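You operate a simulated robot arm through the tools that you are given. There is no shell and no other tool.

Carry out the task below with a simulated robot arm. There is one attempt and no reset: what you move stays moved.

## Task
Put things in order on the top of the timber table. At the end: the white foam piece from the top of the timber table stands where the screw box (marked "SCREWS") stood; the blue pipe sleeve stands where the white chalk stick stood; the screw box from the top of the timber table is on the brown carton (marked "SCREWS"); the grey chalk stick stands where the blue pipe sleeve stood; the white chalk stick stands where the white foam piece stood; whatever was shut is shut again. Leave all else as you found it, and nothing knocked over.

Only the result counts: the job must be done as asked and must still hold three seconds after the hand-in. Knocking over, shifting, dropping, spilling or breaking anything else fails it.

## Robot
A 6-joint arm with a two-finger parallel gripper, fixed in place. Base frame: the origin is at the foot of the arm, x ahead of it, y to its left, z up; the work surface is at about z = 0. Units: m, degrees, N and s.
With the tool pointing down near the work surface it reaches from about 0.18 to 0.46 m from the base axis. Its first joint turns from -70.0 to 70.0 degrees. Payload 1.9 kg.
Tool frame: the origin (TCP) lies between the finger pads and is the grasp point; the fingertips stand 0.023 m ahead of it; z points along the fingers, y is the line along which they close. Largest opening 0.094 m; finger width 0.038, thickness 0.01; the body of the gripper, 0.054 by 0.096 m, starts 0.039 m behind the TCP.
Orientation is that of the tool frame in the base frame, as a unit quaternion [w, x, y, z]. With the fingers straight down and closing along the base's y, the tool's x points along the base's -x, its y along +y and its z along -z.

## Interface
- The arm moves only by the tool arm_command. Its argument "series" is one flat list of numbers, 7 for each row, row after row: the turn, a rotation vector about the tool's x, y, z in units of 8 degrees (1.0 is 8 degrees), then the shift along the tool's x, y, z in units of 30 mm (1.0 is 30 mm), then the closure, from 0 (fully open) to 1 (shut). In form: [rx, ry, rz, tx, ty, tz, fingers, rx, ry, rz, tx, ty, tz, fingers, ...]. A call has 1 to 20 rows; each row shifts and turns the commanded pose from where the row before left it, along the tool's axes as they then stand. A call with a number of a shift or a turn outside -1 to 1 is refused whole. Each row takes 0.2 s and may step no farther than 0.05 m and 8.6 degrees from the row before; otherwise, or with a gripper value out of range, the whole call is refused. A pose out of reach is approached as far as the arm can. The call stops where the force on the tool passes 40 N (or 10 N more than at its start, if that is more) or the arm is blocked; 0.2 s more then pass. Each finger travels about 0.108 m/s and halts on what it meets, pressing with about 30 N; the grip force reading is that of the motor and also rises with nothing between the fingers. The clock runs only during rows and for 0.2 s after the last one: add rows that do not move to give the fingers time. The reply holds the time, the measured pose of the TCP, the force on the tool along the base axes, the opening and the grip force, in the units named above and with some noise, with the torque about the TCP (base axes, N m) and any sound that the robot's microphone picked up.
- Cameras (640 x 400 px; columns grow to the right, rows downward): "scene" is fixed at [0.0733, 0.3336, 0.4237]; the picture's right is [-0.67, -0.74, 0.00], its down [-0.53, 0.48, -0.70] and it looks along [0.52, -0.47, -0.71] (base axes); focal length 214 px, centre (320, 200). "wrist" rides on the gripper at [0.086, 0.016, -0.075] in the tool frame; the picture's right is [-0.18, 0.98, 0.00], its down [-0.58, -0.11, -0.81] and it looks along [-0.79, -0.15, 0.59] (tool axes); focal length 243 px, centre (320, 200). There is no depth. A picture from a camera that has moved, and an enlarged one, comes with that camera's place and axes in the base frame and with its lens. The place of the scene camera against the robot may be out by one fixed shift of up to 0.025 m in any direction.
- snapshot(camera): a new picture of that camera. The clock stands still meanwhile.
- inspect(camera, box): a new picture of the part [left, top, right, bottom] of that camera's present view, enlarged. The clock stands still meanwhile.
- job_done(): hands the job in; it is judged then, once.

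Places have to be worked out from the pictures, the camera data and where the tool is seen. Open the gripper and draw the arm clear of the work before you hand the job in, unless the task says otherwise.

The tools are called after "Call:" by a JSON object that holds its "method" and its "body". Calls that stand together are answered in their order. arm_command: Moves the arm, as the interface text tells. Its arguments: {"type":"object","properties":{"series":{"type":"array","items":{"type":"number"}}},"required":["series"]} The other tools are called the same way: snapshot (camera) takes a picture; inspect (camera, box) takes an enlarged picture of a part of a camera's view; job_done () hands the job in.

At the start:

```text
clock: 0.0
eef_pos: [0.2984, -0.0141, 0.3128]
ee_rot: [0.001, 0.001, 1.0, 0.0]
contact_force: [-0.1, 1.2, -0.3]
moment: [-0.04, 0.0, 0.01]
finger_gap: 0.0941
finger_force: 0.1
```

scene: 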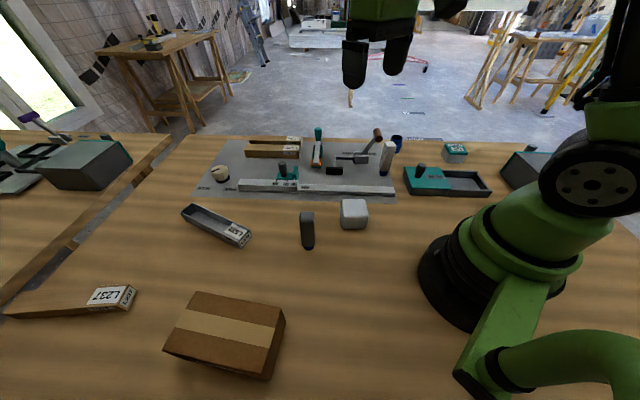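
wrist: 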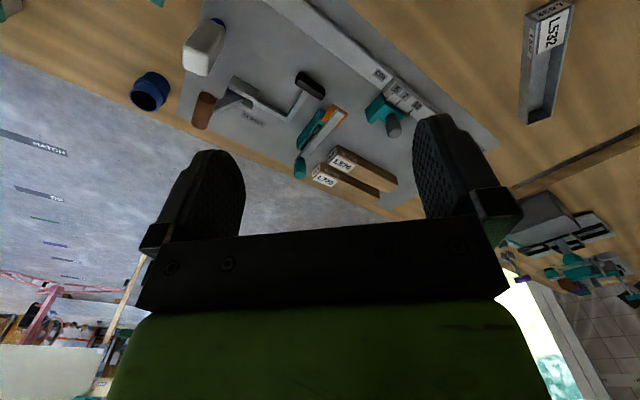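

I'll begin by looking closer at the scene to identify the objects before moving anything.

Call:
{"method": "inspect", "body": {"camera": "scene", "box": [180, 110, 420, 260]}}

Call:
{"method": "inspect", "body": {"camera": "scene", "box": [380, 120, 560, 230]}}

Call:
{"method": "inspect", "body": {"camera": "scene", "box": [0, 100, 180, 330]}}

Call:
{"method": "inspect", "body": {"camera": "scene", "box": [140, 250, 320, 400]}}

```text
2.67 times, centred on (300, 185) of scene
camera zoom: at [0.0733, 0.3336, 0.4237], right [-0.67, -0.74, 0.0], down [-0.53, 0.48, -0.7], along [0.52, -0.47, -0.71], focal length 572 px, centre (373, 240)
```

zoom: 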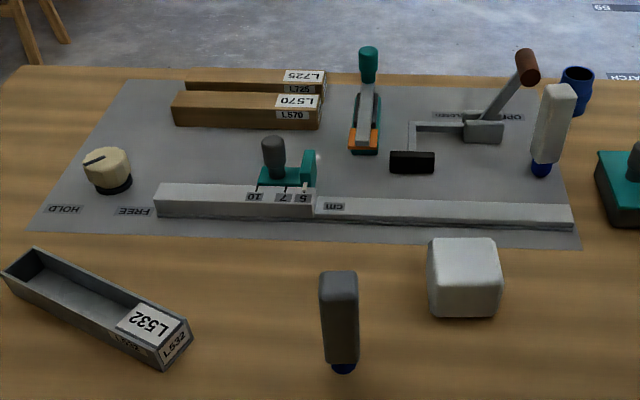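

```text
3.56 times, centred on (470, 175) of scene
camera zoom: at [0.0733, 0.3336, 0.4237], right [-0.67, -0.74, 0.0], down [-0.53, 0.48, -0.7], along [0.52, -0.47, -0.71], focal length 763 px, centre (-213, 289)
```

zoom: 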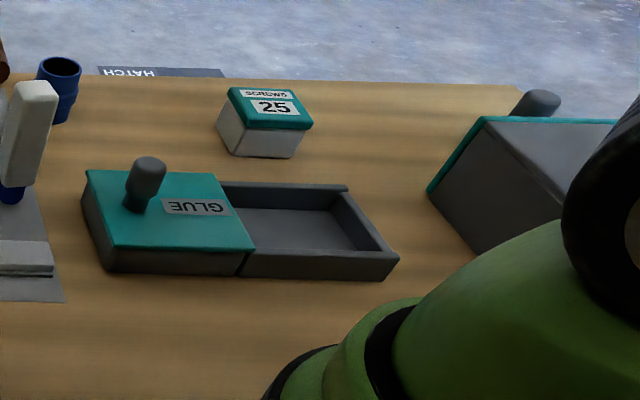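

```text
1.74 times, centred on (90, 215) of scene
camera zoom: at [0.0733, 0.3336, 0.4237], right [-0.67, -0.74, 0.0], down [-0.53, 0.48, -0.7], along [0.52, -0.47, -0.71], focal length 373 px, centre (720, 174)
```

zoom: 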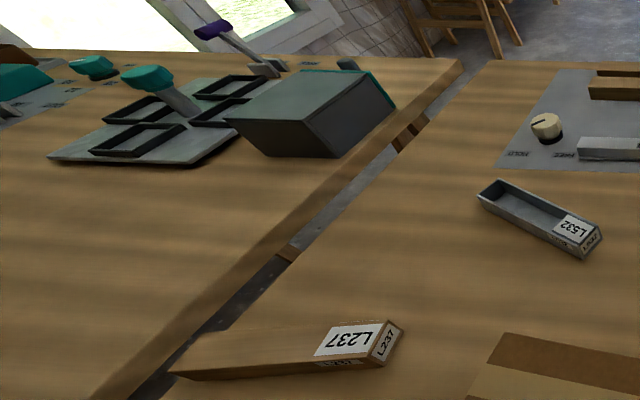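

```text
2.67 times, centred on (230, 325) of scene
camera zoom: at [0.0733, 0.3336, 0.4237], right [-0.67, -0.74, 0.0], down [-0.53, 0.48, -0.7], along [0.52, -0.47, -0.71], focal length 572 px, centre (560, -133)
```

zoom: 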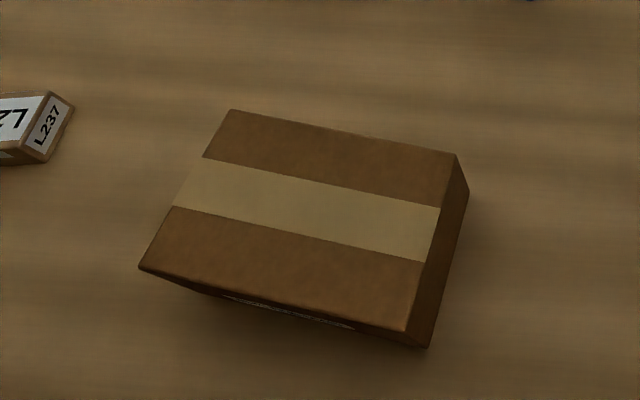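

The scene shows the screw box far right, blue sleeve and white chalk behind the clamp board, and the foam and grey chalk near the front; the carton is at the left. I'll swing the wrist toward the screw box at a safe height to measure it with the wrist camera.

Call:
{"method": "arm_command", "body": {"series": [0, 0, 0, 0.298, -0.866, 0.273, 0, 0, 0, 0, 0.298, -0.866, 0.273, 0, 0, 0, 0, 0.298, -0.866, 0.273, 0, 0, 0, 0, 0.298, -0.866, 0.273, 0, 0, 0, 0, 0.298, -0.866, 0.273, 0, 0, 0, 0, 0.298, -0.866, 0.273, 0, 0, 0, 0, 0.298, -0.866, 0.273, 0, 0, 0, 0, 0.298, -0.866, 0.273, 0, 0, 0, 0, 0.298, -0.866, 0.273, 0, 0, 0, 0, 0.298, -0.866, 0.273, 0, 0, 0, 0, 0.298, -0.866, 0.273, 0, 0, 0, 0.97, 0, 0, 0, 0, 0, 0, 0.97, 0, 0, 0, 0, 0, 0, 0.97, 0, 0, 0, 0, 0, 0, 0.97, 0, 0, 0, 0, 0, 0, 0.97, 0, 0, 0, 0, 0, 0, 0.97, 0, 0, 0, 0, 0, 0, 0.97, 0, 0, 0, 0, 0, 0, 0.97, 0, 0, 0, 0]}}

```text
clock: 4.0
eef_pos: [0.2013, -0.2992, 0.223]
ee_rot: [0.001, 0.516, 0.856, 0.001]
contact_force: [-0.7, 0.2, 0.1]
moment: [0.0, -0.01, -0.04]
finger_gap: 0.0941
finger_force: 0.0
```

The arm is at [0.201, -0.299, 0.223], yawed about -62°. I'll take a wrist picture of the right side.

Call:
{"method": "snapshot", "body": {"camera": "wrist"}}

Call:
{"method": "snapshot", "body": {"camera": "scene"}}

```text
taken
camera wrist: at [0.1739, -0.2142, 0.2975], right [0.96, 0.3, 0.0], down [0.17, -0.57, 0.81], along [0.24, -0.77, -0.59], focal length 243 px, centre (320, 200)
```

wrist: 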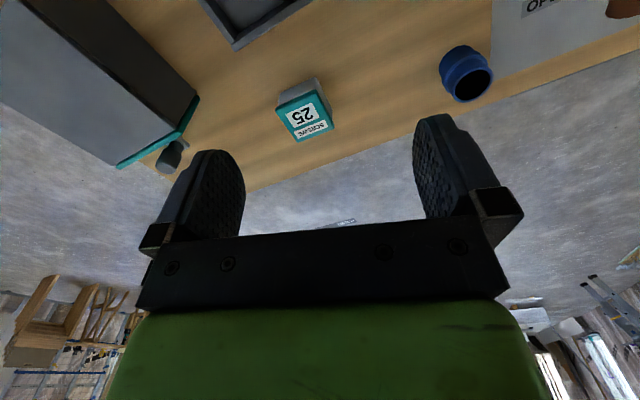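

```text
taken
```

scene: 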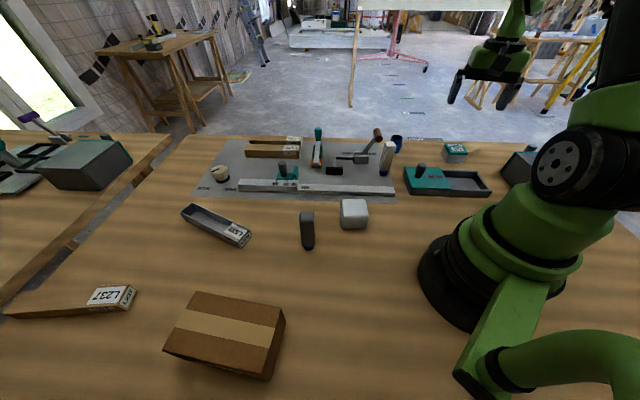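

Call:
{"method": "inspect", "body": {"camera": "wrist", "box": [220, 20, 520, 207]}}

```text
2.13 times, centred on (370, 114) of wrist
camera zoom: at [0.1739, -0.2142, 0.2975], right [0.96, 0.3, 0.0], down [0.17, -0.57, 0.81], along [0.24, -0.77, -0.59], focal length 518 px, centre (213, 384)
```

zoom: 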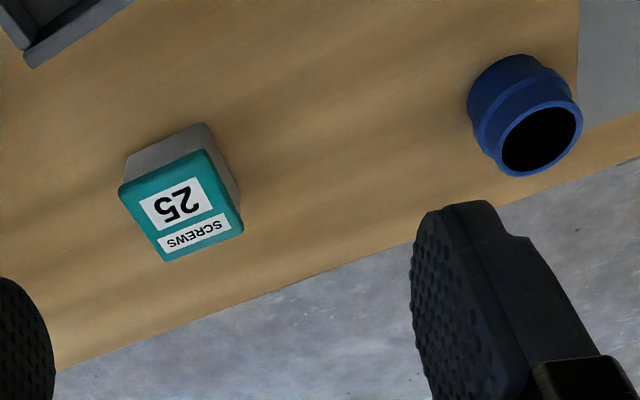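

The screw box is at about [0.212, -0.396] with sides at ~42°/-48°, the sleeve near [0.373, -0.296]. Now I'll move to a view over the white chalk and the clamp handle.

Call:
{"method": "arm_command", "body": {"series": [0, 0, 0, 0.604, 0.626, 0.128, 0, 0, 0, 0, 0.604, 0.626, 0.128, 0, 0, 0, 0, 0.604, 0.626, 0.128, 0, 0, 0, 0, 0.604, 0.626, 0.128, 0, 0, 0, 0, 0.604, 0.626, 0.128, 0, 0, 0, 0, 0.604, 0.626, 0.128, 0, 0, 0, -1, 0, 0, 0, 0, 0, 0, -1, 0, 0, 0, 0, 0, 0, -1, 0, 0, 0, 0, 0, 0, -1, 0, 0, 0, 0]}}

Call:
{"method": "snapshot", "body": {"camera": "wrist"}}

```text
clock: 6.2
eef_pos: [0.2502, -0.1501, 0.2021]
ee_rot: [0.001, 0.258, 0.966, -0.001]
contact_force: [-0.4, -0.2, 0.5]
moment: [-0.03, -0.01, -0.04]
finger_gap: 0.0943
finger_force: 0.1
```

```text
taken
camera wrist: at [0.1828, -0.0921, 0.2742], right [0.65, 0.76, 0.0], down [0.45, -0.38, 0.81], along [0.61, -0.52, -0.59], focal length 243 px, centre (320, 200)
```

wrist: 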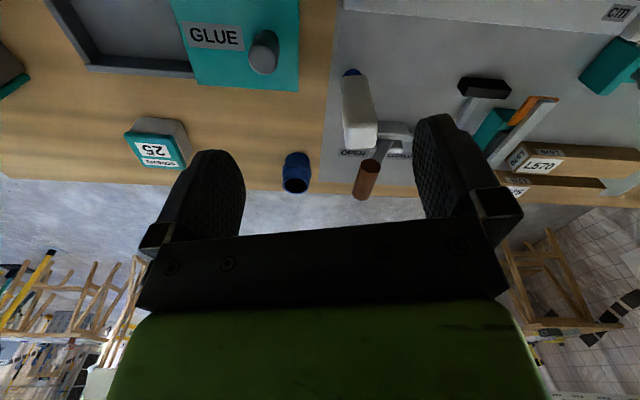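

Call:
{"method": "inspect", "body": {"camera": "wrist", "box": [260, 50, 440, 210]}}

Call:
{"method": "inspect", "body": {"camera": "wrist", "box": [40, 0, 340, 200]}}

```text
2.50 times, centred on (350, 130) of wrist
camera zoom: at [0.1828, -0.0921, 0.2742], right [0.65, 0.76, 0.0], down [0.45, -0.38, 0.81], along [0.61, -0.52, -0.59], focal length 606 px, centre (245, 375)
```

zoom: 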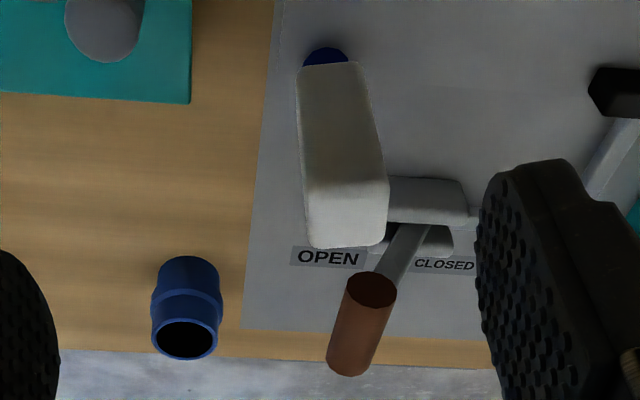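

```text
2.00 times, centred on (190, 100) of wrist
camera zoom: at [0.1828, -0.0921, 0.2742], right [0.65, 0.76, 0.0], down [0.45, -0.38, 0.81], along [0.61, -0.52, -0.59], focal length 485 px, centre (580, 400)
```

zoom: 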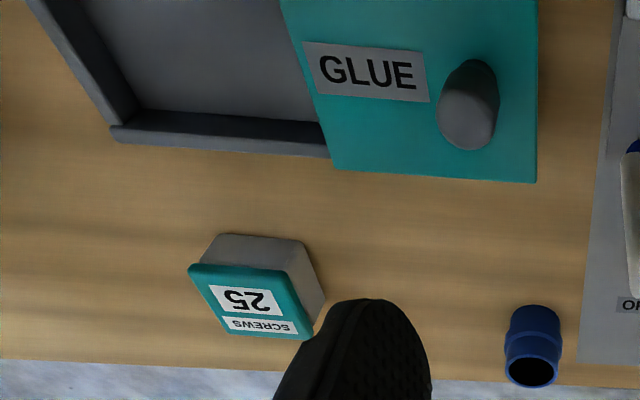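

The white chalk stands at about [0.314, -0.156] (about 0.10 tall, sides at 60°/-30°), the sleeve at [0.372, -0.297], and the clamp lever tip near [0.397, -0.207, 0.09]. Next, I'll view the foam and the grey chalk.

Call:
{"method": "arm_command", "body": {"series": [0, 0, 0, 0.558, 0.747, 0, 0, 0, 0, 0, 0.558, 0.747, 0, 0, 0, 0, 0, 0.558, 0.747, 0, 0, 0, 0, 0, 0.558, 0.747, 0, 0, 0, 0, 0, 0.558, 0.747, 0, 0, 0, 0, 0, 0.558, 0.747, 0, 0, 0, 0, 0, 0.558, 0.747, 0, 0, 0, 0, 0, 0.558, 0.747, 0, 0, 0, 0, 0, 0.558, 0.747, 0, 0, 0, 0, -0.935, 0, 0, 0, 0, 0, 0, -0.935, 0, 0, 0, 0, 0, 0, -0.935, 0, 0, 0, 0, 0, 0, -0.935, 0, 0, 0, 0, 0, 0, -0.935, 0, 0, 0, 0, 0, 0, -0.935, 0, 0, 0, 0]}}

Call:
{"method": "snapshot", "body": {"camera": "wrist"}}

```text
clock: 9.4
eef_pos: [0.2213, 0.099, 0.2005]
ee_rot: [0.001, -0.13, 0.991, 0.0]
contact_force: [0.4, -0.1, 0.2]
moment: [0.0, 0.01, 0.03]
finger_gap: 0.094
finger_force: 0.1
```

```text
taken
camera wrist: at [0.1325, 0.0939, 0.2745], right [-0.08, 1.0, 0.0], down [0.59, 0.04, 0.81], along [0.8, 0.06, -0.59], focal length 243 px, centre (320, 200)
```

wrist: 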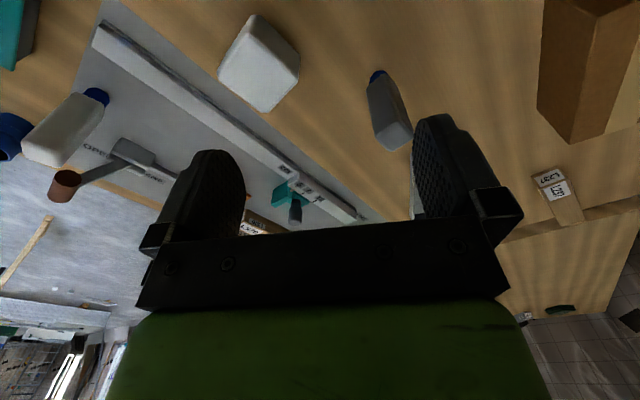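

Call:
{"method": "inspect", "body": {"camera": "wrist", "box": [190, 0, 440, 160]}}

Call:
{"method": "inspect", "body": {"camera": "wrist", "box": [0, 0, 240, 220]}}

Call:
{"method": "inspect", "body": {"camera": "wrist", "box": [480, 0, 640, 240]}}

```text
2.50 times, centred on (315, 80) of wrist
camera zoom: at [0.1325, 0.0939, 0.2745], right [-0.08, 1.0, 0.0], down [0.59, 0.04, 0.81], along [0.8, 0.06, -0.59], focal length 606 px, centre (332, 500)
```

zoom: 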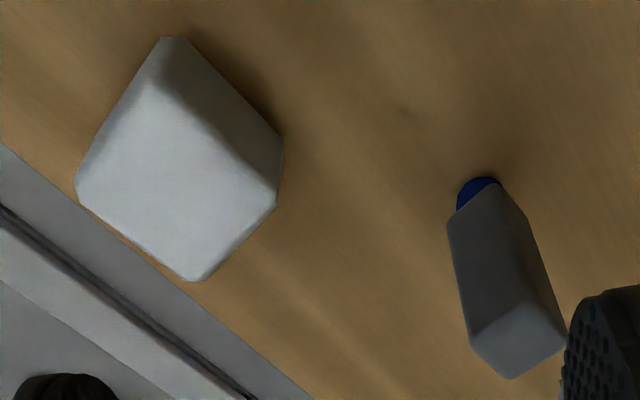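

```text
1.82 times, centred on (120, 110) of wrist
camera zoom: at [0.1325, 0.0939, 0.2745], right [-0.08, 1.0, 0.0], down [0.59, 0.04, 0.81], along [0.8, 0.06, -0.59], focal length 441 px, centre (684, 364)
```

zoom: 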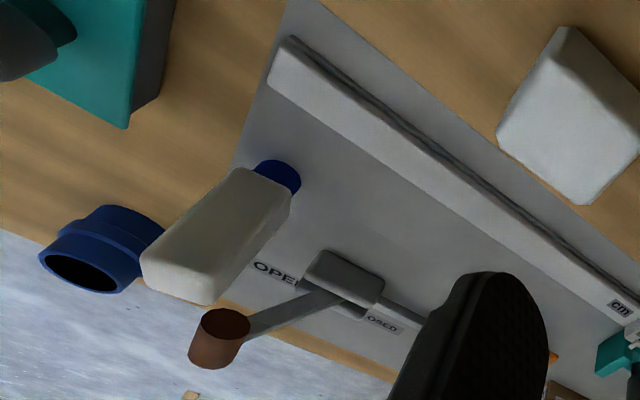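

```text
1.67 times, centred on (560, 120) of wrist
camera zoom: at [0.1325, 0.0939, 0.2745], right [-0.08, 1.0, 0.0], down [0.59, 0.04, 0.81], along [0.8, 0.06, -0.59], focal length 404 px, centre (-80, 333)
```

zoom: 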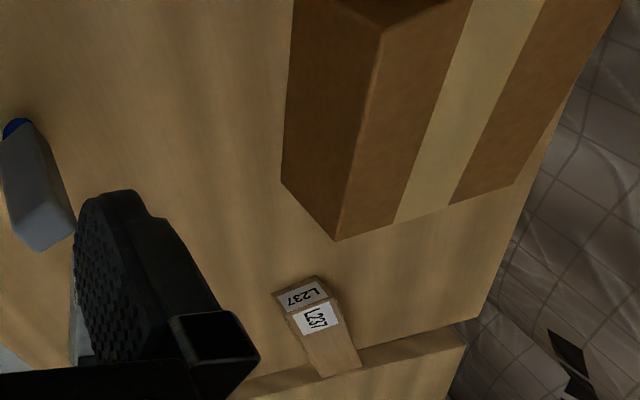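

Foam is at about [0.252, 0.044] and the grey chalk at [0.270, 0.171] (≈0.10 tall, with a small round foot). The screw box must go first, so I travel back over it at z≈0.17.

Call:
{"method": "arm_command", "body": {"series": [0, 0, 0, 0.268, -0.935, 0.059, 0, 0, 0, 0, 0.268, -0.935, 0.059, 0, 0, 0, 0, 0.268, -0.935, 0.059, 0, 0, 0, 0, 0.268, -0.935, 0.059, 0, 0, 0, 0, 0.268, -0.935, 0.059, 0, 0, 0, 0, 0.268, -0.935, 0.059, 0, 0, 0, 0, 0.268, -0.935, 0.059, 0, 0, 0, 0, 0.268, -0.935, 0.059, 0, 0, 0, 0, 0.268, -0.935, 0.059, 0, 0, 0, 0, 0.268, -0.935, 0.059, 0, 0, 0, 0, 0.268, -0.935, 0.059, 0, 0, 0, 0, 0.268, -0.935, 0.059, 0, 0, 0, 0, 0.268, -0.935, 0.059, 0, 0, 0, 0, 0.268, -0.935, 0.059, 0, 0, 0, 0, 0.268, -0.935, 0.059, 0, 0, 0, 0, 0.268, -0.935, 0.059, 0, 0, 0, 0, 0.268, -0.935, 0.059, 0]}}

Call:
{"method": "arm_command", "body": {"series": [0, 0, 0.9675, 0, 0, 0, 0, 0, 0, 0.9675, 0, 0, 0, 0, 0, 0, 0.9675, 0, 0, 0, 0, 0, 0, 0.9675, 0, 0, 0, 0, 0, 0, 0.9675, 0, 0, 0, 0, 0, 0, 0.9675, 0, 0, 0, 0, 0, 0, 0.9675, 0, 0, 0, 0, 0, 0, 0.9675, 0, 0, 0, 0]}}

Call:
{"method": "snapshot", "body": {"camera": "wrist"}}

```text
clock: 13.0
eef_pos: [0.212, -0.3973, 0.1686]
ee_rot: [0.001, -0.13, 0.992, 0.002]
contact_force: [-0.3, 0.8, 0.7]
moment: [0.03, -0.01, 0.01]
finger_gap: 0.0939
finger_force: 0.0
```

```text
clock: 14.8
eef_pos: [0.2115, -0.397, 0.1696]
ee_rot: [0.001, 0.401, 0.916, 0.0]
contact_force: [-0.3, 0.2, -0.4]
moment: [0.01, 0.0, 0.03]
finger_gap: 0.094
finger_force: 0.0
```

```text
taken
camera wrist: at [0.1635, -0.3214, 0.2438], right [0.85, 0.53, 0.0], down [0.31, -0.5, 0.81], along [0.43, -0.68, -0.59], focal length 243 px, centre (320, 200)
```

wrist: 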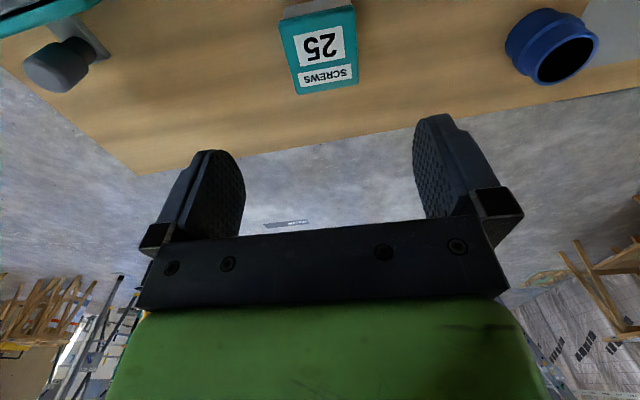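

The box is centred under the gripper (estimate [0.211, -0.395]), and the closing axis matches its side (≈42°). I descend to TCP z≈0.03 with fingers open.

Call:
{"method": "arm_command", "body": {"series": [0, 0, 0, 0, 0, 0.58, 0, 0, 0, 0, 0, 0, 0.58, 0, 0, 0, 0, 0, 0, 0.58, 0, 0, 0, 0, 0, 0, 0.58, 0, 0, 0, 0, 0, 0, 0.58, 0, 0, 0, 0, 0, 0, 0.58, 0, 0, 0, 0, 0, 0, 0.58, 0, 0, 0, 0, 0, 0, 0.58, 0]}}

Call:
{"method": "snapshot", "body": {"camera": "wrist"}}

Call:
{"method": "snapshot", "body": {"camera": "scene"}}

```text
clock: 16.6
eef_pos: [0.2115, -0.3982, 0.0306]
ee_rot: [0.001, 0.4, 0.916, 0.001]
contact_force: [0.2, 0.6, -0.1]
moment: [-0.01, -0.02, 0.01]
finger_gap: 0.0942
finger_force: 0.1
```

```text
taken
camera wrist: at [0.1644, -0.3225, 0.1048], right [0.85, 0.53, 0.0], down [0.31, -0.5, 0.81], along [0.43, -0.68, -0.59], focal length 243 px, centre (320, 200)
```

wrist: 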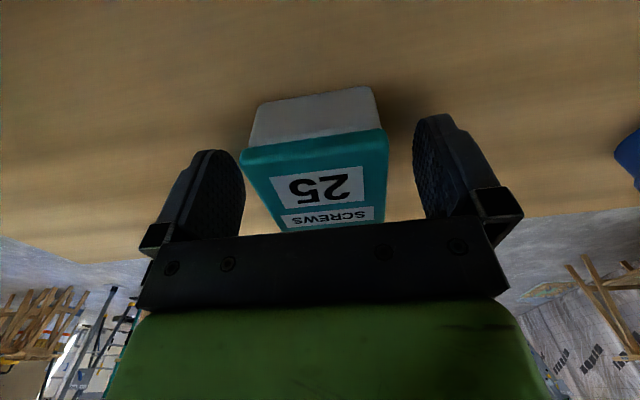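

```text
taken
```

scene: 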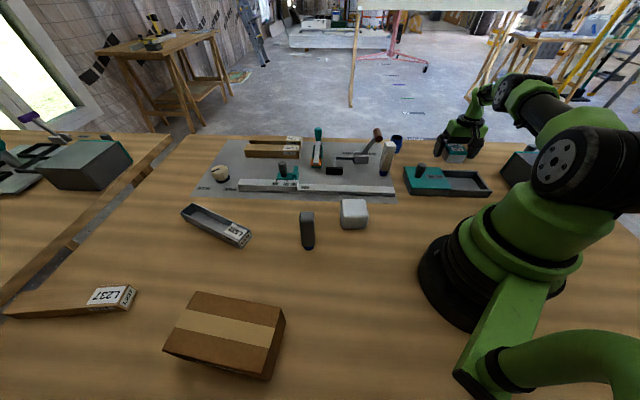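

Fingers straddle the box cleanly. Closing on it.

Call:
{"method": "arm_command", "body": {"series": [0, 0, 0, 0, 0, 0, 0.3, 0, 0, 0, 0, 0, 0, 0.6, 0, 0, 0, 0, 0, 0, 0.6, 0, 0, 0, 0, 0, 0, 0.6]}}

```text
clock: 17.6
eef_pos: [0.2116, -0.3985, 0.03]
ee_rot: [0.0, 0.4, 0.917, 0.0]
contact_force: [-0.5, 0.0, 0.5]
moment: [-0.02, -0.02, -0.02]
finger_gap: 0.0555
finger_force: 30.3
```

Box gripped (gap 55 mm). Lifting to z≈0.2.

Call:
{"method": "arm_command", "body": {"series": [0, 0, 0, 0, 0, -0.3, 0.6, 0, 0, 0, 0, 0, -0.81, 0.6, 0, 0, 0, 0, 0, -0.81, 0.6, 0, 0, 0, 0, 0, -0.81, 0.6, 0, 0, 0, 0, 0, -0.81, 0.6, 0, 0, 0, 0, 0, -0.81, 0.6, 0, 0, 0, 0, 0, -0.81, 0.6, 0, 0, 0, 0, 0, -0.6, 0.6]}}

Call:
{"method": "snapshot", "body": {"camera": "wrist"}}

```text
clock: 19.4
eef_pos: [0.2119, -0.3969, 0.2045]
ee_rot: [0.001, 0.4, 0.917, 0.001]
contact_force: [-0.1, 0.4, -1.4]
moment: [-0.01, -0.07, -0.01]
finger_gap: 0.0555
finger_force: 30.4
```

```text
taken
camera wrist: at [0.1635, -0.3217, 0.2793], right [0.85, 0.53, 0.0], down [0.32, -0.5, 0.81], along [0.43, -0.68, -0.59], focal length 243 px, centre (320, 200)
```

wrist: 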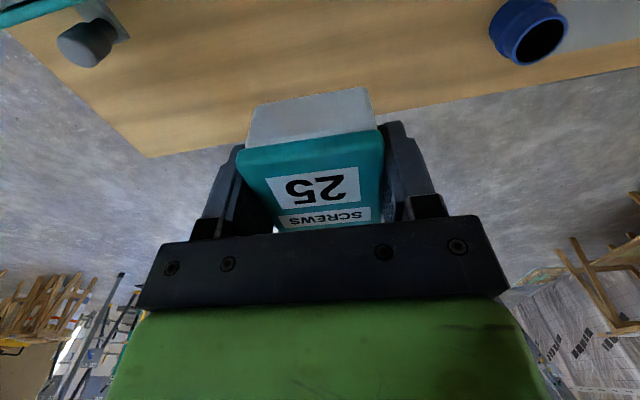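

The box is held firmly. I carry it over toward the carton side at z≈0.2.

Call:
{"method": "arm_command", "body": {"series": [0, 0, 0, 0.74, 0.904, 0, 0.6, 0, 0, 0, 0.74, 0.904, 0, 0.6, 0, 0, 0, 0.74, 0.904, 0, 0.6, 0, 0, 0, 0.74, 0.904, 0, 0.6, 0, 0, 0, 0.74, 0.904, 0, 0.6, 0, 0, 0, 0.74, 0.904, 0, 0.6, 0, 0, 0, 0.74, 0.904, 0, 0.6, 0, 0, 0, 0.74, 0.904, 0, 0.6, 0, 0, 0, 0.74, 0.904, 0, 0.6, 0, 0, 0, 0.74, 0.904, 0, 0.6, 0, 0, 0, 0.981, 0.659, 0, 0.6, 0, 0, 0, 0.981, 0.659, 0, 0.6, 0, 0, 0, 0.981, 0.659, 0, 0.6, 0, 0, 0, 0.981, 0.659, 0, 0.6, 0, 0, 0, 0.981, 0.659, 0, 0.6, 0, 0, 0, 0.981, 0.659, 0, 0.6, 0, 0, 0, 0.981, 0.659, 0, 0.6, 0, 0, 0, 0.981, 0.659, 0, 0.6, 0, 0, 0, 0.981, 0.659, 0, 0.6, 0, 0, 0, 0.981, 0.659, 0, 0.6]}}

Call:
{"method": "arm_command", "body": {"series": [0, 0, -0.975, 0, 0, 0, 0.6, 0, 0, -0.975, 0, 0, 0, 0.6, 0, 0, -0.975, 0, 0, 0, 0.6, 0, 0, -0.975, 0, 0, 0, 0.6, 0, 0, -0.975, 0, 0, 0, 0.6, 0, 0, -0.975, 0, 0, 0, 0.6, 0, 0, -0.975, 0, 0, 0, 0.6, 0, 0, -0.975, 0, 0, 0, 0.6, 0, 0, -0.975, 0, 0, 0, 0.6, 0, 0, -0.975, 0, 0, 0, 0.6, 0, 0, -0.975, 0, 0, 0, 0.6]}}

Call:
{"method": "snapshot", "body": {"camera": "wrist"}}

Call:
{"method": "snapshot", "body": {"camera": "scene"}}

```text
clock: 23.6
eef_pos: [0.2033, 0.3018, 0.2043]
ee_rot: [0.001, 0.4, 0.917, -0.001]
contact_force: [0.0, 0.3, -1.8]
moment: [0.04, -0.01, 0.0]
finger_gap: 0.0553
finger_force: 30.1
```

```text
clock: 26.0
eef_pos: [0.2048, 0.2997, 0.2033]
ee_rot: [0.0, -0.333, 0.943, -0.001]
contact_force: [0.0, -0.5, -1.7]
moment: [-0.01, 0.0, -0.01]
finger_gap: 0.0554
finger_force: 30.2
```

```text
taken
camera wrist: at [0.1254, 0.2598, 0.2776], right [-0.47, 0.88, 0.0], down [0.52, 0.28, 0.81], along [0.71, 0.38, -0.59], focal length 243 px, centre (320, 200)
```

wrist: 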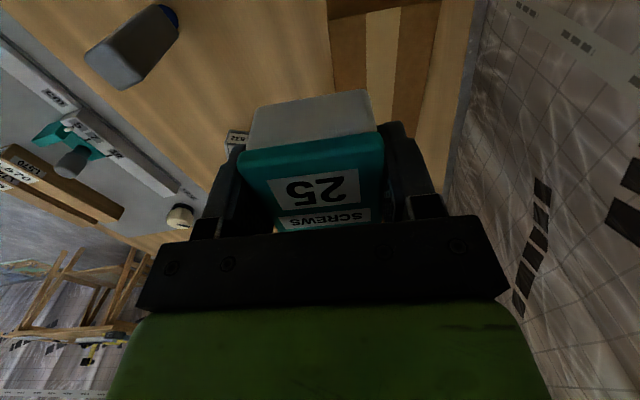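

```text
taken
```

scene: 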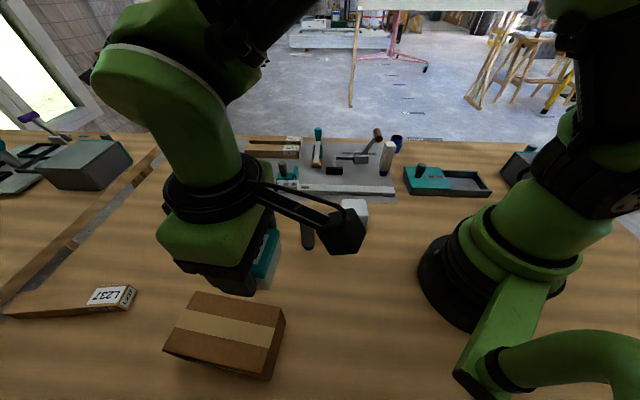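

The box hangs level. I'll zoom in on the carton in the wrist view to refine its position before moving above it.

Call:
{"method": "inspect", "body": {"camera": "wrist", "box": [300, 0, 500, 160]}}

Call:
{"method": "inspect", "body": {"camera": "scene", "box": [140, 220, 320, 400]}}

```text
2.50 times, centred on (400, 80) of wrist
camera zoom: at [0.1254, 0.2598, 0.2776], right [-0.47, 0.88, 0.0], down [0.52, 0.28, 0.81], along [0.71, 0.38, -0.59], focal length 606 px, centre (120, 500)
```

zoom: 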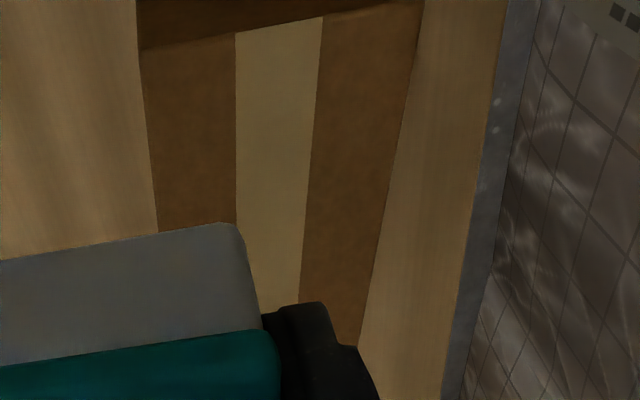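

```text
2.22 times, centred on (230, 310) of scene
camera zoom: at [0.0733, 0.3336, 0.4237], right [-0.67, -0.74, 0.0], down [-0.53, 0.48, -0.7], along [0.52, -0.47, -0.71], focal length 477 px, centre (520, -44)
```

zoom: 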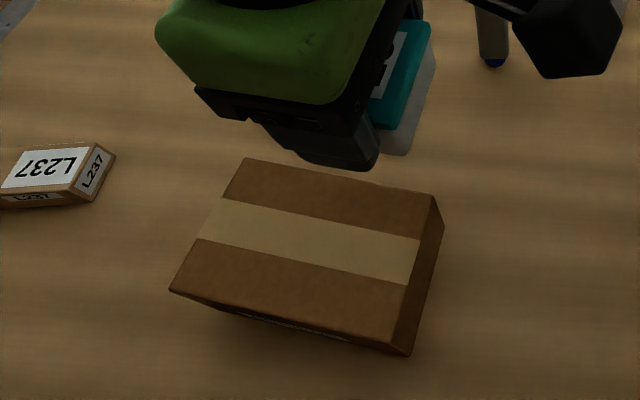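

Carton top centre is about [0.212, 0.371] at height ≈0.067. Moving above it and descending to just above contact.

Call:
{"method": "arm_command", "body": {"series": [0, 0, 0, -0.56, 0.561, 0, 0.6, 0, 0, 0, -0.56, 0.561, 0, 0.6, 0, 0, 0, -0.56, 0.561, 0, 0.6, 0, 0, 0, 0, 0, 0.55, 0.6, 0, 0, 0, 0, 0, 0.55, 0.6, 0, 0, 0, 0, 0, 0.55, 0.6, 0, 0, 0, 0, 0, 0.55, 0.6, 0, 0, 0, 0, 0, 0.55, 0.6, 0, 0, 0, 0, 0, 0.45, 0.6]}}

Call:
{"method": "snapshot", "body": {"camera": "scene"}}

Call:
{"method": "snapshot", "body": {"camera": "wrist"}}

```text
clock: 28.0
eef_pos: [0.2107, 0.3702, 0.1085]
ee_rot: [0.001, -0.332, 0.943, 0.0]
contact_force: [-0.4, 0.1, -2.4]
moment: [0.02, -0.04, 0.01]
finger_gap: 0.0556
finger_force: 30.1
```

```text
taken
```

scene: 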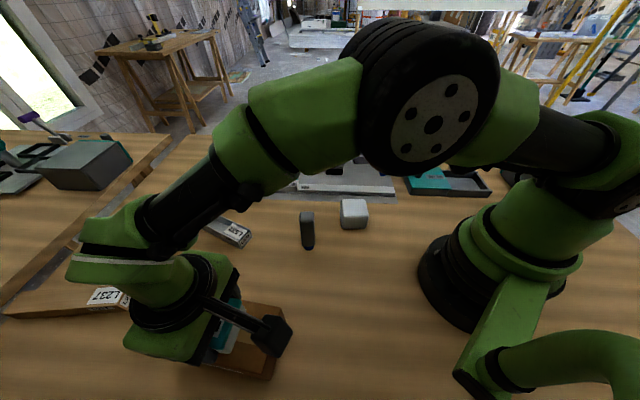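

```text
taken
camera wrist: at [0.1335, 0.3304, 0.1817], right [-0.47, 0.88, 0.0], down [0.52, 0.28, 0.81], along [0.71, 0.38, -0.59], focal length 243 px, centre (320, 200)
```

wrist: 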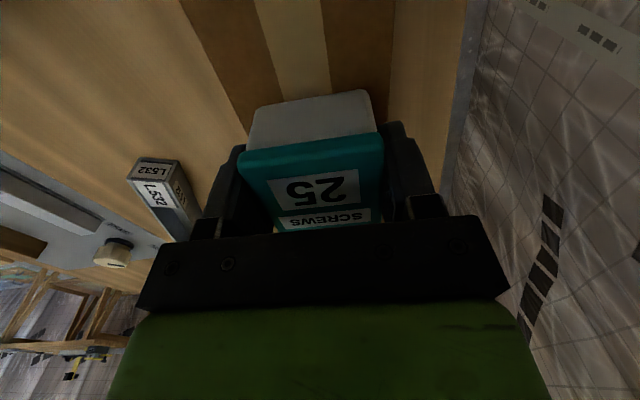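

The box is centred over the carton's width. Lowering gently in small steps, watching the force.

Call:
{"method": "arm_command", "body": {"series": [0, 0, 0, 0, 0, 0.1, 0.6, 0, 0, 0, 0, 0, 0.1, 0.6, 0, 0, 0, 0, 0, 0.07, 0.6, 0, 0, 0, 0, 0, 0, 0.6]}}

```text
clock: 29.0
eef_pos: [0.2122, 0.3708, 0.0993]
ee_rot: [0.001, -0.331, 0.944, 0.001]
contact_force: [-5.0, -3.3, 20.7]
moment: [-0.14, 0.29, -0.02]
finger_gap: 0.0555
finger_force: 29.8
```

Contact with the carton at z≈0.099 (≈20 N). I ease up 0.8 mm to unload, then check.

Call:
{"method": "arm_command", "body": {"series": [0, 0, 0, 0, 0, -0.03, 0.6, 0, 0, 0, 0, 0, 0, 0.6]}}

```text
clock: 29.6
eef_pos: [0.212, 0.3713, 0.1]
ee_rot: [0.001, -0.332, 0.943, 0.0]
contact_force: [-1.5, 4.4, 10.8]
moment: [0.33, 0.15, -0.03]
finger_gap: 0.0554
finger_force: 30.2
```

Still about 11 N; easing another 0.6 mm and then opening the fingers gradually.

Call:
{"method": "arm_command", "body": {"series": [0, 0, 0, 0, 0, -0.02, 0.6, 0, 0, 0, 0, 0, 0, 0.6, 0, 0, 0, 0, 0, 0, 0.35, 0, 0, 0, 0, 0, 0, 0.2, 0, 0, 0, 0, 0, 0, 0.2]}}

Call:
{"method": "snapshot", "body": {"camera": "wrist"}}

```text
clock: 30.8
eef_pos: [0.2118, 0.3716, 0.1005]
ee_rot: [0.001, -0.331, 0.944, 0.0]
contact_force: [0.4, 0.1, 0.1]
moment: [0.02, -0.01, -0.03]
finger_gap: 0.0754
finger_force: 0.0
```

```text
taken
camera wrist: at [0.1332, 0.3307, 0.1749], right [-0.47, 0.88, 0.0], down [0.52, 0.28, 0.81], along [0.71, 0.38, -0.59], focal length 243 px, centre (320, 200)
```

wrist: 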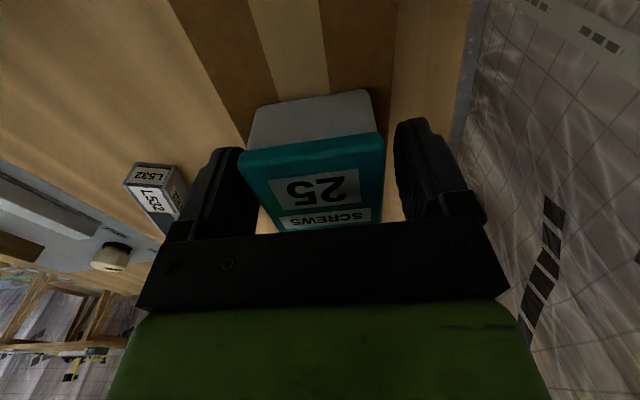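

Released cleanly on the carton. Raising straight up, then moving to above the foam.

Call:
{"method": "arm_command", "body": {"series": [0, 0, 0, 0, 0, -0.3, 0.1, 0, 0, 0, 0, 0, -0.6, 0, 0, 0, 0, 0, 0, -0.6, 0, 0, 0, 0, 0, 0, -0.6, 0, 0, 0, 0, 0, 0, -0.6, 0, 0, 0, 0, 0, 0, -0.6, 0, 0, 0, 0, 0.578, -0.937, 0.1, 0, 0, 0, 0, 0.578, -0.937, 0.1, 0, 0, 0, 0, 0.578, -0.937, 0.1, 0, 0, 0, 0, 0.578, -0.937, 0.1, 0, 0, 0, 0, 0.578, -0.937, 0.1, 0, 0, 0, 0, 0.578, -0.937, 0.1, 0, 0, 0, 0, 0.578, -0.937, 0.1, 0, 0, 0, 0, 0.578, -0.937, 0.1, 0, 0, 0, 0, 0.578, -0.937, 0.1, 0, 0, 0, 0, 0.578, -0.937, 0.1, 0]}}

Call:
{"method": "arm_command", "body": {"series": [0, 0, 0.917, 0, 0, 0, 0, 0, 0, 0.917, 0, 0, 0, 0, 0, 0, 0.917, 0, 0, 0, 0, 0, 0, 0.917, 0, 0, 0, 0, 0, 0, 0.917, 0, 0, 0, 0, 0, 0, 0.917, 0, 0, 0, 0, 0, 0, 0.917, 0, 0, 0, 0, 0, 0, 0.917, 0, 0, 0, 0, 0, 0, 0.917, 0, 0, 0, 0, 0, 0, 0.917, 0, 0, 0, 0, 0, 0, 0.917, 0, 0, 0, 0]}}

Call:
{"method": "snapshot", "body": {"camera": "wrist"}}

Call:
{"method": "snapshot", "body": {"camera": "scene"}}

```text
clock: 34.2
eef_pos: [0.2527, 0.043, 0.168]
ee_rot: [0.001, -0.333, 0.943, 0.0]
contact_force: [-0.2, 0.2, 0.5]
moment: [0.04, 0.01, -0.01]
finger_gap: 0.0943
finger_force: 0.1
```

```text
clock: 36.6
eef_pos: [0.2529, 0.0429, 0.1698]
ee_rot: [0.0, 0.36, 0.933, 0.002]
contact_force: [0.4, -0.2, -0.2]
moment: [-0.01, 0.05, 0.01]
finger_gap: 0.094
finger_force: 0.1
```

```text
taken
camera wrist: at [0.1987, 0.1142, 0.2441], right [0.8, 0.6, 0.0], down [0.36, -0.47, 0.81], along [0.49, -0.64, -0.59], focal length 243 px, centre (320, 200)
```

wrist: 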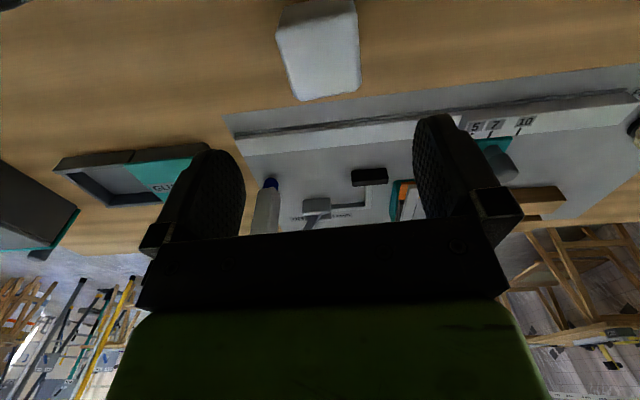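

```text
taken
```

scene: 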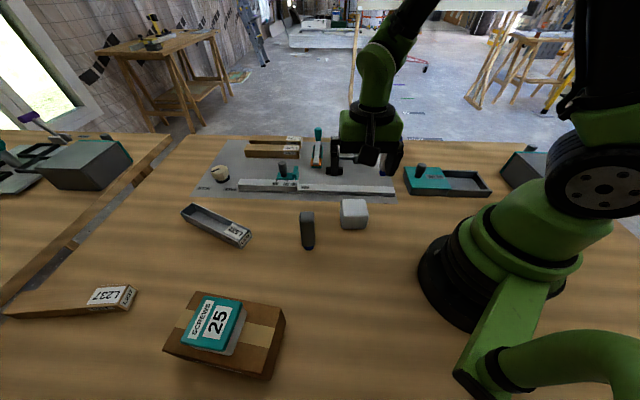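

Foam centre ≈ [0.254, 0.044] with sides ≈ 49°, matching the tool. Descending around it.

Call:
{"method": "arm_command", "body": {"series": [0, 0, 0, 0, 0, 0.58, 0, 0, 0, 0, 0, 0, 0.58, 0, 0, 0, 0, 0, 0, 0.58, 0, 0, 0, 0, 0, 0, 0.58, 0, 0, 0, 0, 0, 0, 0.58, 0, 0, 0, 0, 0, 0, 0.58, 0, 0, 0, 0, 0, 0, 0.58, 0, 0, 0, 0, 0, 0, 0.58, 0]}}

Call:
{"method": "snapshot", "body": {"camera": "wrist"}}

Call:
{"method": "inspect", "body": {"camera": "scene", "box": [240, 120, 460, 280]}}

```text
clock: 38.4
eef_pos: [0.2531, 0.0428, 0.03]
ee_rot: [0.002, 0.359, 0.933, 0.0]
contact_force: [-0.1, -0.4, -0.3]
moment: [-0.03, -0.01, 0.0]
finger_gap: 0.094
finger_force: 0.1
```

```text
taken
camera wrist: at [0.1981, 0.1145, 0.1043], right [0.79, 0.61, 0.0], down [0.36, -0.47, 0.81], along [0.49, -0.64, -0.59], focal length 243 px, centre (320, 200)
```

wrist: 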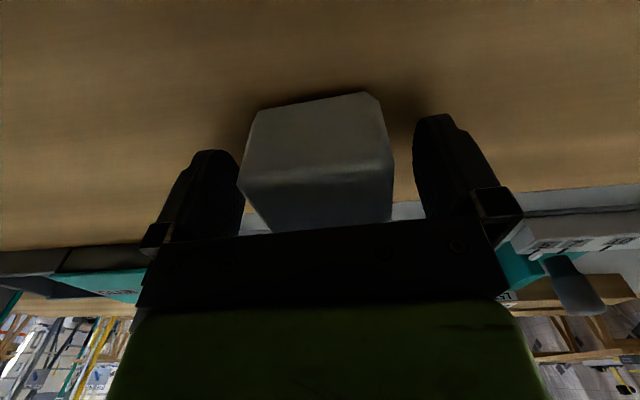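

```text
2.50 times, centred on (350, 200) of scene
camera zoom: at [0.0733, 0.3336, 0.4237], right [-0.67, -0.74, 0.0], down [-0.53, 0.48, -0.7], along [0.52, -0.47, -0.71], focal length 536 px, centre (245, 200)
```

zoom: 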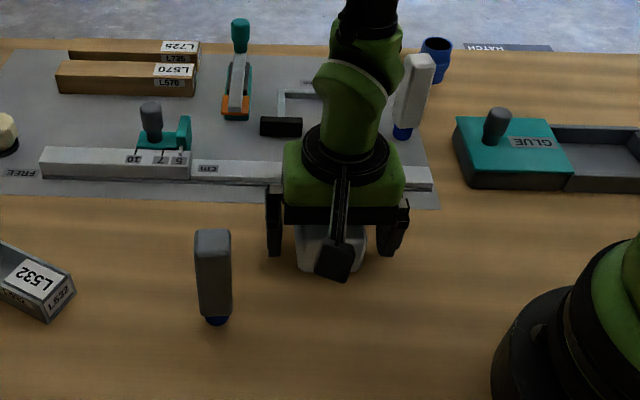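

TCP is centred on the foam at [0.253, 0.043]. Closing gradually to grip it with care.

Call:
{"method": "arm_command", "body": {"series": [0, 0, 0, 0, 0, 0, 0.2, 0, 0, 0, 0, 0, 0, 0.36, 0, 0, 0, 0, 0, 0, 0.44, 0, 0, 0, 0, 0, 0, 0.46, 0, 0, 0, 0, 0, 0, 0.46]}}

```text
clock: 39.6
eef_pos: [0.2522, 0.0431, 0.0318]
ee_rot: [0.0, 0.358, 0.934, 0.001]
contact_force: [0.3, -0.6, 0.4]
moment: [-0.01, -0.01, 0.01]
finger_gap: 0.059
finger_force: 30.6
```

The foam is gripped at 59 mm. Lifting to z≈0.2.

Call:
{"method": "arm_command", "body": {"series": [0, 0, 0, 0, 0, -0.3, 0.46, 0, 0, 0, 0, 0, -0.6, 0.46, 0, 0, 0, 0, 0, -0.8, 0.46, 0, 0, 0, 0, 0, -0.8, 0.46, 0, 0, 0, 0, 0, -0.8, 0.46, 0, 0, 0, 0, 0, -0.8, 0.46, 0, 0, 0, 0, 0, -0.8, 0.46, 0, 0, 0, 0, 0, -0.7, 0.46]}}

Call:
{"method": "snapshot", "body": {"camera": "wrist"}}

```text
clock: 41.4
eef_pos: [0.2525, 0.0434, 0.1987]
ee_rot: [0.0, 0.358, 0.934, 0.0]
contact_force: [-0.4, 0.0, -0.5]
moment: [-0.02, -0.02, 0.04]
finger_gap: 0.0589
finger_force: 30.2
```

```text
taken
camera wrist: at [0.1984, 0.1145, 0.273], right [0.8, 0.61, 0.0], down [0.36, -0.47, 0.81], along [0.49, -0.64, -0.59], focal length 243 px, centre (320, 200)
```

wrist: 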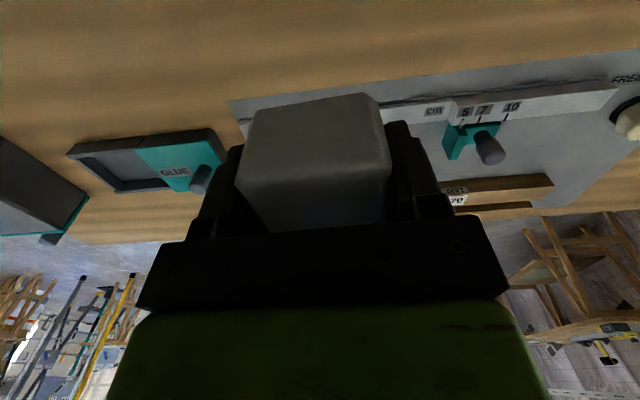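

Foam is held securely. Carrying it over to the screw box's former place and aligning to that box's former yaw.

Call:
{"method": "arm_command", "body": {"series": [0, 0, 0, -0.676, -0.908, 0, 0.46, 0, 0, 0, -0.676, -0.908, 0, 0.46, 0, 0, 0, -0.676, -0.908, 0, 0.46, 0, 0, 0, -0.676, -0.908, 0, 0.46, 0, 0, 0, -0.676, -0.908, 0, 0.46, 0, 0, 0, -0.676, -0.908, 0, 0.46, 0, 0, 0, -0.676, -0.908, 0, 0.46, 0, 0, 0, -0.676, -0.908, 0, 0.46, 0, 0, 0, -0.676, -0.908, 0, 0.46, 0, 0, 0, -0.676, -0.908, 0, 0.46, 0, 0, 0, -0.676, -0.908, 0, 0.46, 0, 0, 0, -0.676, -0.908, 0, 0.46, 0, 0, 0, -0.676, -0.908, 0, 0.46, 0, 0, 0.75, 0, 0, 0, 0.46, 0, 0, 0, 0, 0, 0, 0.46]}}

Call:
{"method": "snapshot", "body": {"camera": "wrist"}}

```text
clock: 44.6
eef_pos: [0.2118, -0.3959, 0.198]
ee_rot: [0.001, 0.408, 0.913, 0.001]
contact_force: [0.0, -0.3, 0.1]
moment: [0.0, 0.01, 0.0]
finger_gap: 0.059
finger_force: 30.1
```

```text
taken
camera wrist: at [0.1651, -0.32, 0.2722], right [0.85, 0.52, 0.0], down [0.31, -0.51, 0.81], along [0.42, -0.69, -0.59], focal length 243 px, centre (320, 200)
```

wrist: 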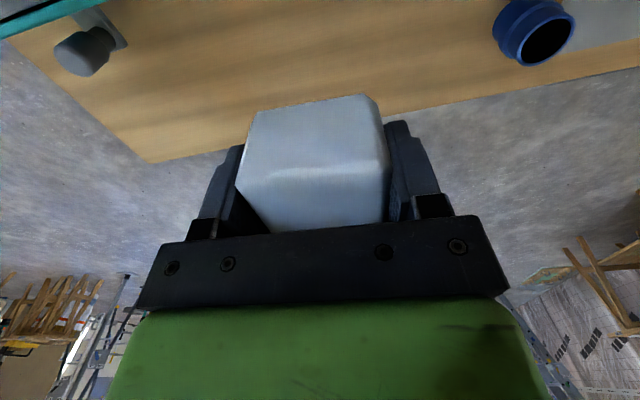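

Position [0.212, -0.396] is on target. Lowering the foam to just above the table.

Call:
{"method": "arm_command", "body": {"series": [0, 0, 0, 0, 0, 0.7, 0.46, 0, 0, 0, 0, 0, 0.7, 0.46, 0, 0, 0, 0, 0, 0.7, 0.46, 0, 0, 0, 0, 0, 0.7, 0.46, 0, 0, 0, 0, 0, 0.7, 0.46, 0, 0, 0, 0, 0, 0.7, 0.46, 0, 0, 0, 0, 0, 0.7, 0.46, 0, 0, 0, 0, 0, 0.4, 0.46, 0, 0, 0, 0, 0, 0.13, 0.46, 0, 0, 0, 0, 0, 0, 0.46]}}

```text
clock: 46.8
eef_pos: [0.2121, -0.3965, 0.0361]
ee_rot: [0.001, 0.406, 0.914, 0.0]
contact_force: [-0.1, 0.1, 0.0]
moment: [-0.03, 0.04, 0.02]
finger_gap: 0.0589
finger_force: 29.5
```

No contact yet at z≈0.036; stepping down by small amounts.

Call:
{"method": "arm_command", "body": {"series": [0, 0, 0, 0, 0, 0.07, 0.46, 0, 0, 0, 0, 0, 0.06, 0.46, 0, 0, 0, 0, 0, 0, 0.46]}}

```text
clock: 47.6
eef_pos: [0.2125, -0.3964, 0.0319]
ee_rot: [0.0, 0.407, 0.913, 0.001]
contact_force: [0.6, -0.3, -0.5]
moment: [-0.02, -0.02, -0.01]
finger_gap: 0.0587
finger_force: 30.0
```

Call:
{"method": "arm_command", "body": {"series": [0, 0, 0, 0, 0, 0.04, 0.46, 0, 0, 0, 0, 0, 0, 0.46]}}

```text
clock: 48.2
eef_pos: [0.2115, -0.3952, 0.0302]
ee_rot: [0.001, 0.407, 0.914, 0.001]
contact_force: [0.1, 0.2, 0.7]
moment: [0.03, 0.0, 0.02]
finger_gap: 0.0586
finger_force: 29.4
```

Still only ≈0.7 N, so it is just about touching. One more millimetre down.

Call:
{"method": "arm_command", "body": {"series": [0, 0, 0, 0, 0, 0.035, 0.46, 0, 0, 0, 0, 0, 0, 0.46]}}

```text
clock: 48.8
eef_pos: [0.2129, -0.396, 0.0286]
ee_rot: [0.001, 0.407, 0.914, 0.0]
contact_force: [0.0, 0.0, 6.7]
moment: [0.0, 0.0, 0.01]
finger_gap: 0.0588
finger_force: 30.0
```

Contact confirmed (≈7 N). The foam is on the table; releasing gradually.

Call:
{"method": "arm_command", "body": {"series": [0, 0, 0, 0, 0, 0, 0.34, 0, 0, 0, 0, 0, 0, 0.2, 0, 0, 0, 0, 0, 0, 0.05, 0, 0, 0, 0, 0, 0, 0.0]}}

Call:
{"method": "snapshot", "body": {"camera": "wrist"}}

```text
clock: 49.8
eef_pos: [0.2119, -0.3953, 0.0294]
ee_rot: [0.0, 0.407, 0.913, 0.002]
contact_force: [-0.2, 0.1, -0.3]
moment: [0.03, 0.03, 0.0]
finger_gap: 0.0943
finger_force: 0.2
```

```text
taken
camera wrist: at [0.1657, -0.3191, 0.1037], right [0.85, 0.52, 0.0], down [0.31, -0.51, 0.81], along [0.42, -0.69, -0.59], focal length 243 px, centre (320, 200)
```

wrist: 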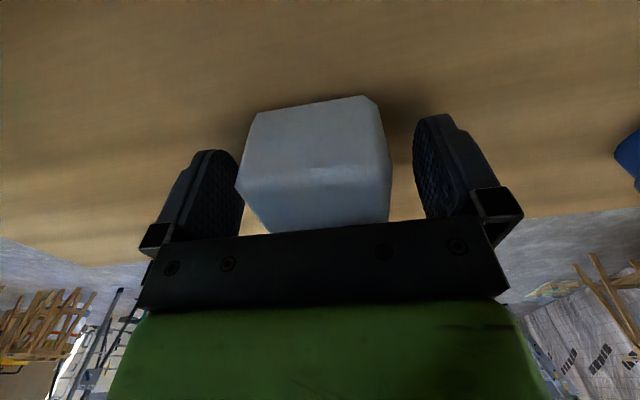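

Foam stands in the screw box's place. Raising straight up, then moving over the white chalk.

Call:
{"method": "arm_command", "body": {"series": [0, 0, 0, 0, 0, -0.4, 0, 0, 0, 0, 0, 0, -0.75, 0, 0, 0, 0, 0, 0, -0.75, 0, 0, 0, 0, 0, 0, -0.75, 0, 0, 0, 0, 0, 0, -0.75, 0, 0, 0, 0, 0, 0, -0.75, 0, 0, 0, 0, 0, 0, -0.75, 0, 0, 0, 0, 0, 0, -0.77, 0, 0, 0, 0, 0.41, 0.874, 0, 0, 0, 0, 0, 0.41, 0.874, 0, 0, 0, 0, 0, 0.41, 0.874, 0, 0, 0, 0, 0, 0.41, 0.874, 0, 0, 0, 0, 0, 0.41, 0.874, 0, 0, 0, 0, 0, 0.41, 0.874, 0, 0, 0, 0, 0, 0.41, 0.874, 0, 0, 0, 0, 0, 0.41, 0.874, 0, 0, 0, 0, 0, 0.41, 0.874, 0, 0, 0, 0, -0.75, 0, 0, 0, 0, 0, 0, -0.75, 0, 0, 0, 0, 0, 0, -0.75, 0, 0, 0, 0]}}

Call:
{"method": "snapshot", "body": {"camera": "wrist"}}

Call:
{"method": "snapshot", "body": {"camera": "scene"}}

```text
clock: 54.0
eef_pos: [0.3123, -0.1562, 0.1988]
ee_rot: [0.0, 0.258, 0.966, 0.0]
contact_force: [-0.6, 0.9, 0.4]
moment: [-0.01, 0.02, -0.02]
finger_gap: 0.0939
finger_force: 0.0
```

```text
taken
camera wrist: at [0.2454, -0.0977, 0.2732], right [0.65, 0.76, 0.0], down [0.45, -0.38, 0.81], along [0.61, -0.52, -0.59], focal length 243 px, centre (320, 200)
```

wrist: 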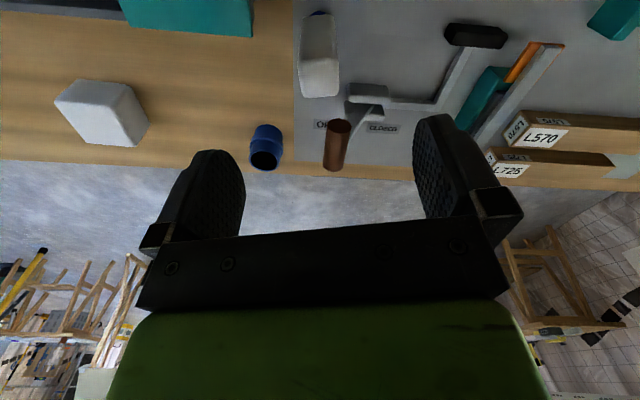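

```text
taken
```

scene: 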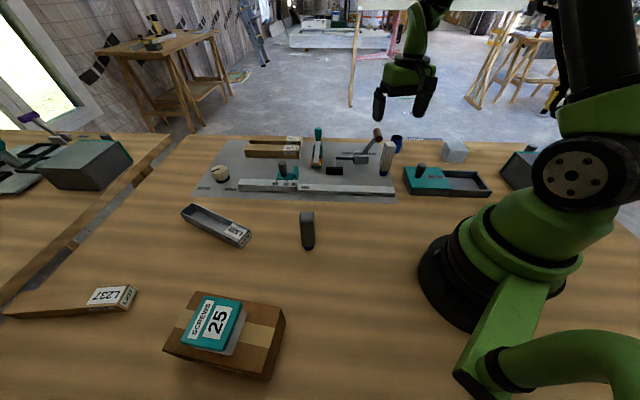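

Call:
{"method": "inspect", "body": {"camera": "wrist", "box": [240, 0, 420, 180]}}

Call:
{"method": "inspect", "body": {"camera": "scene", "box": [330, 110, 430, 210]}}

```text
2.22 times, centred on (330, 90) of wrist
camera zoom: at [0.2454, -0.0977, 0.2732], right [0.65, 0.76, 0.0], down [0.45, -0.38, 0.81], along [0.61, -0.52, -0.59], focal length 539 px, centre (298, 444)
```

zoom: 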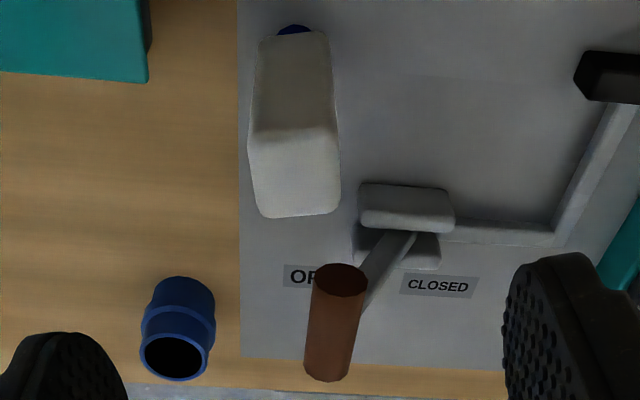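

```text
4.00 times, centred on (380, 160) of scene
camera zoom: at [0.0733, 0.3336, 0.4237], right [-0.67, -0.74, 0.0], down [-0.53, 0.48, -0.7], along [0.52, -0.47, -0.71], focal length 858 px, centre (80, 360)
```

zoom: 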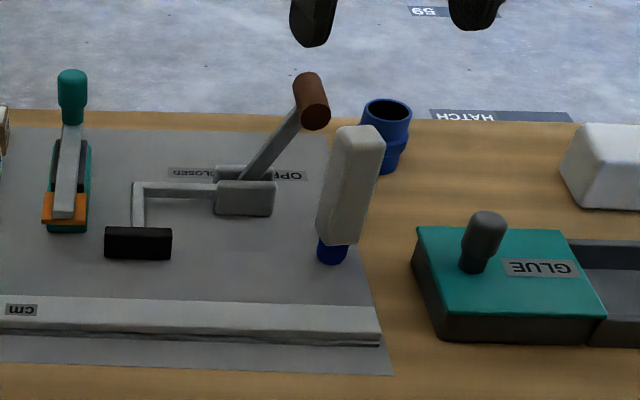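

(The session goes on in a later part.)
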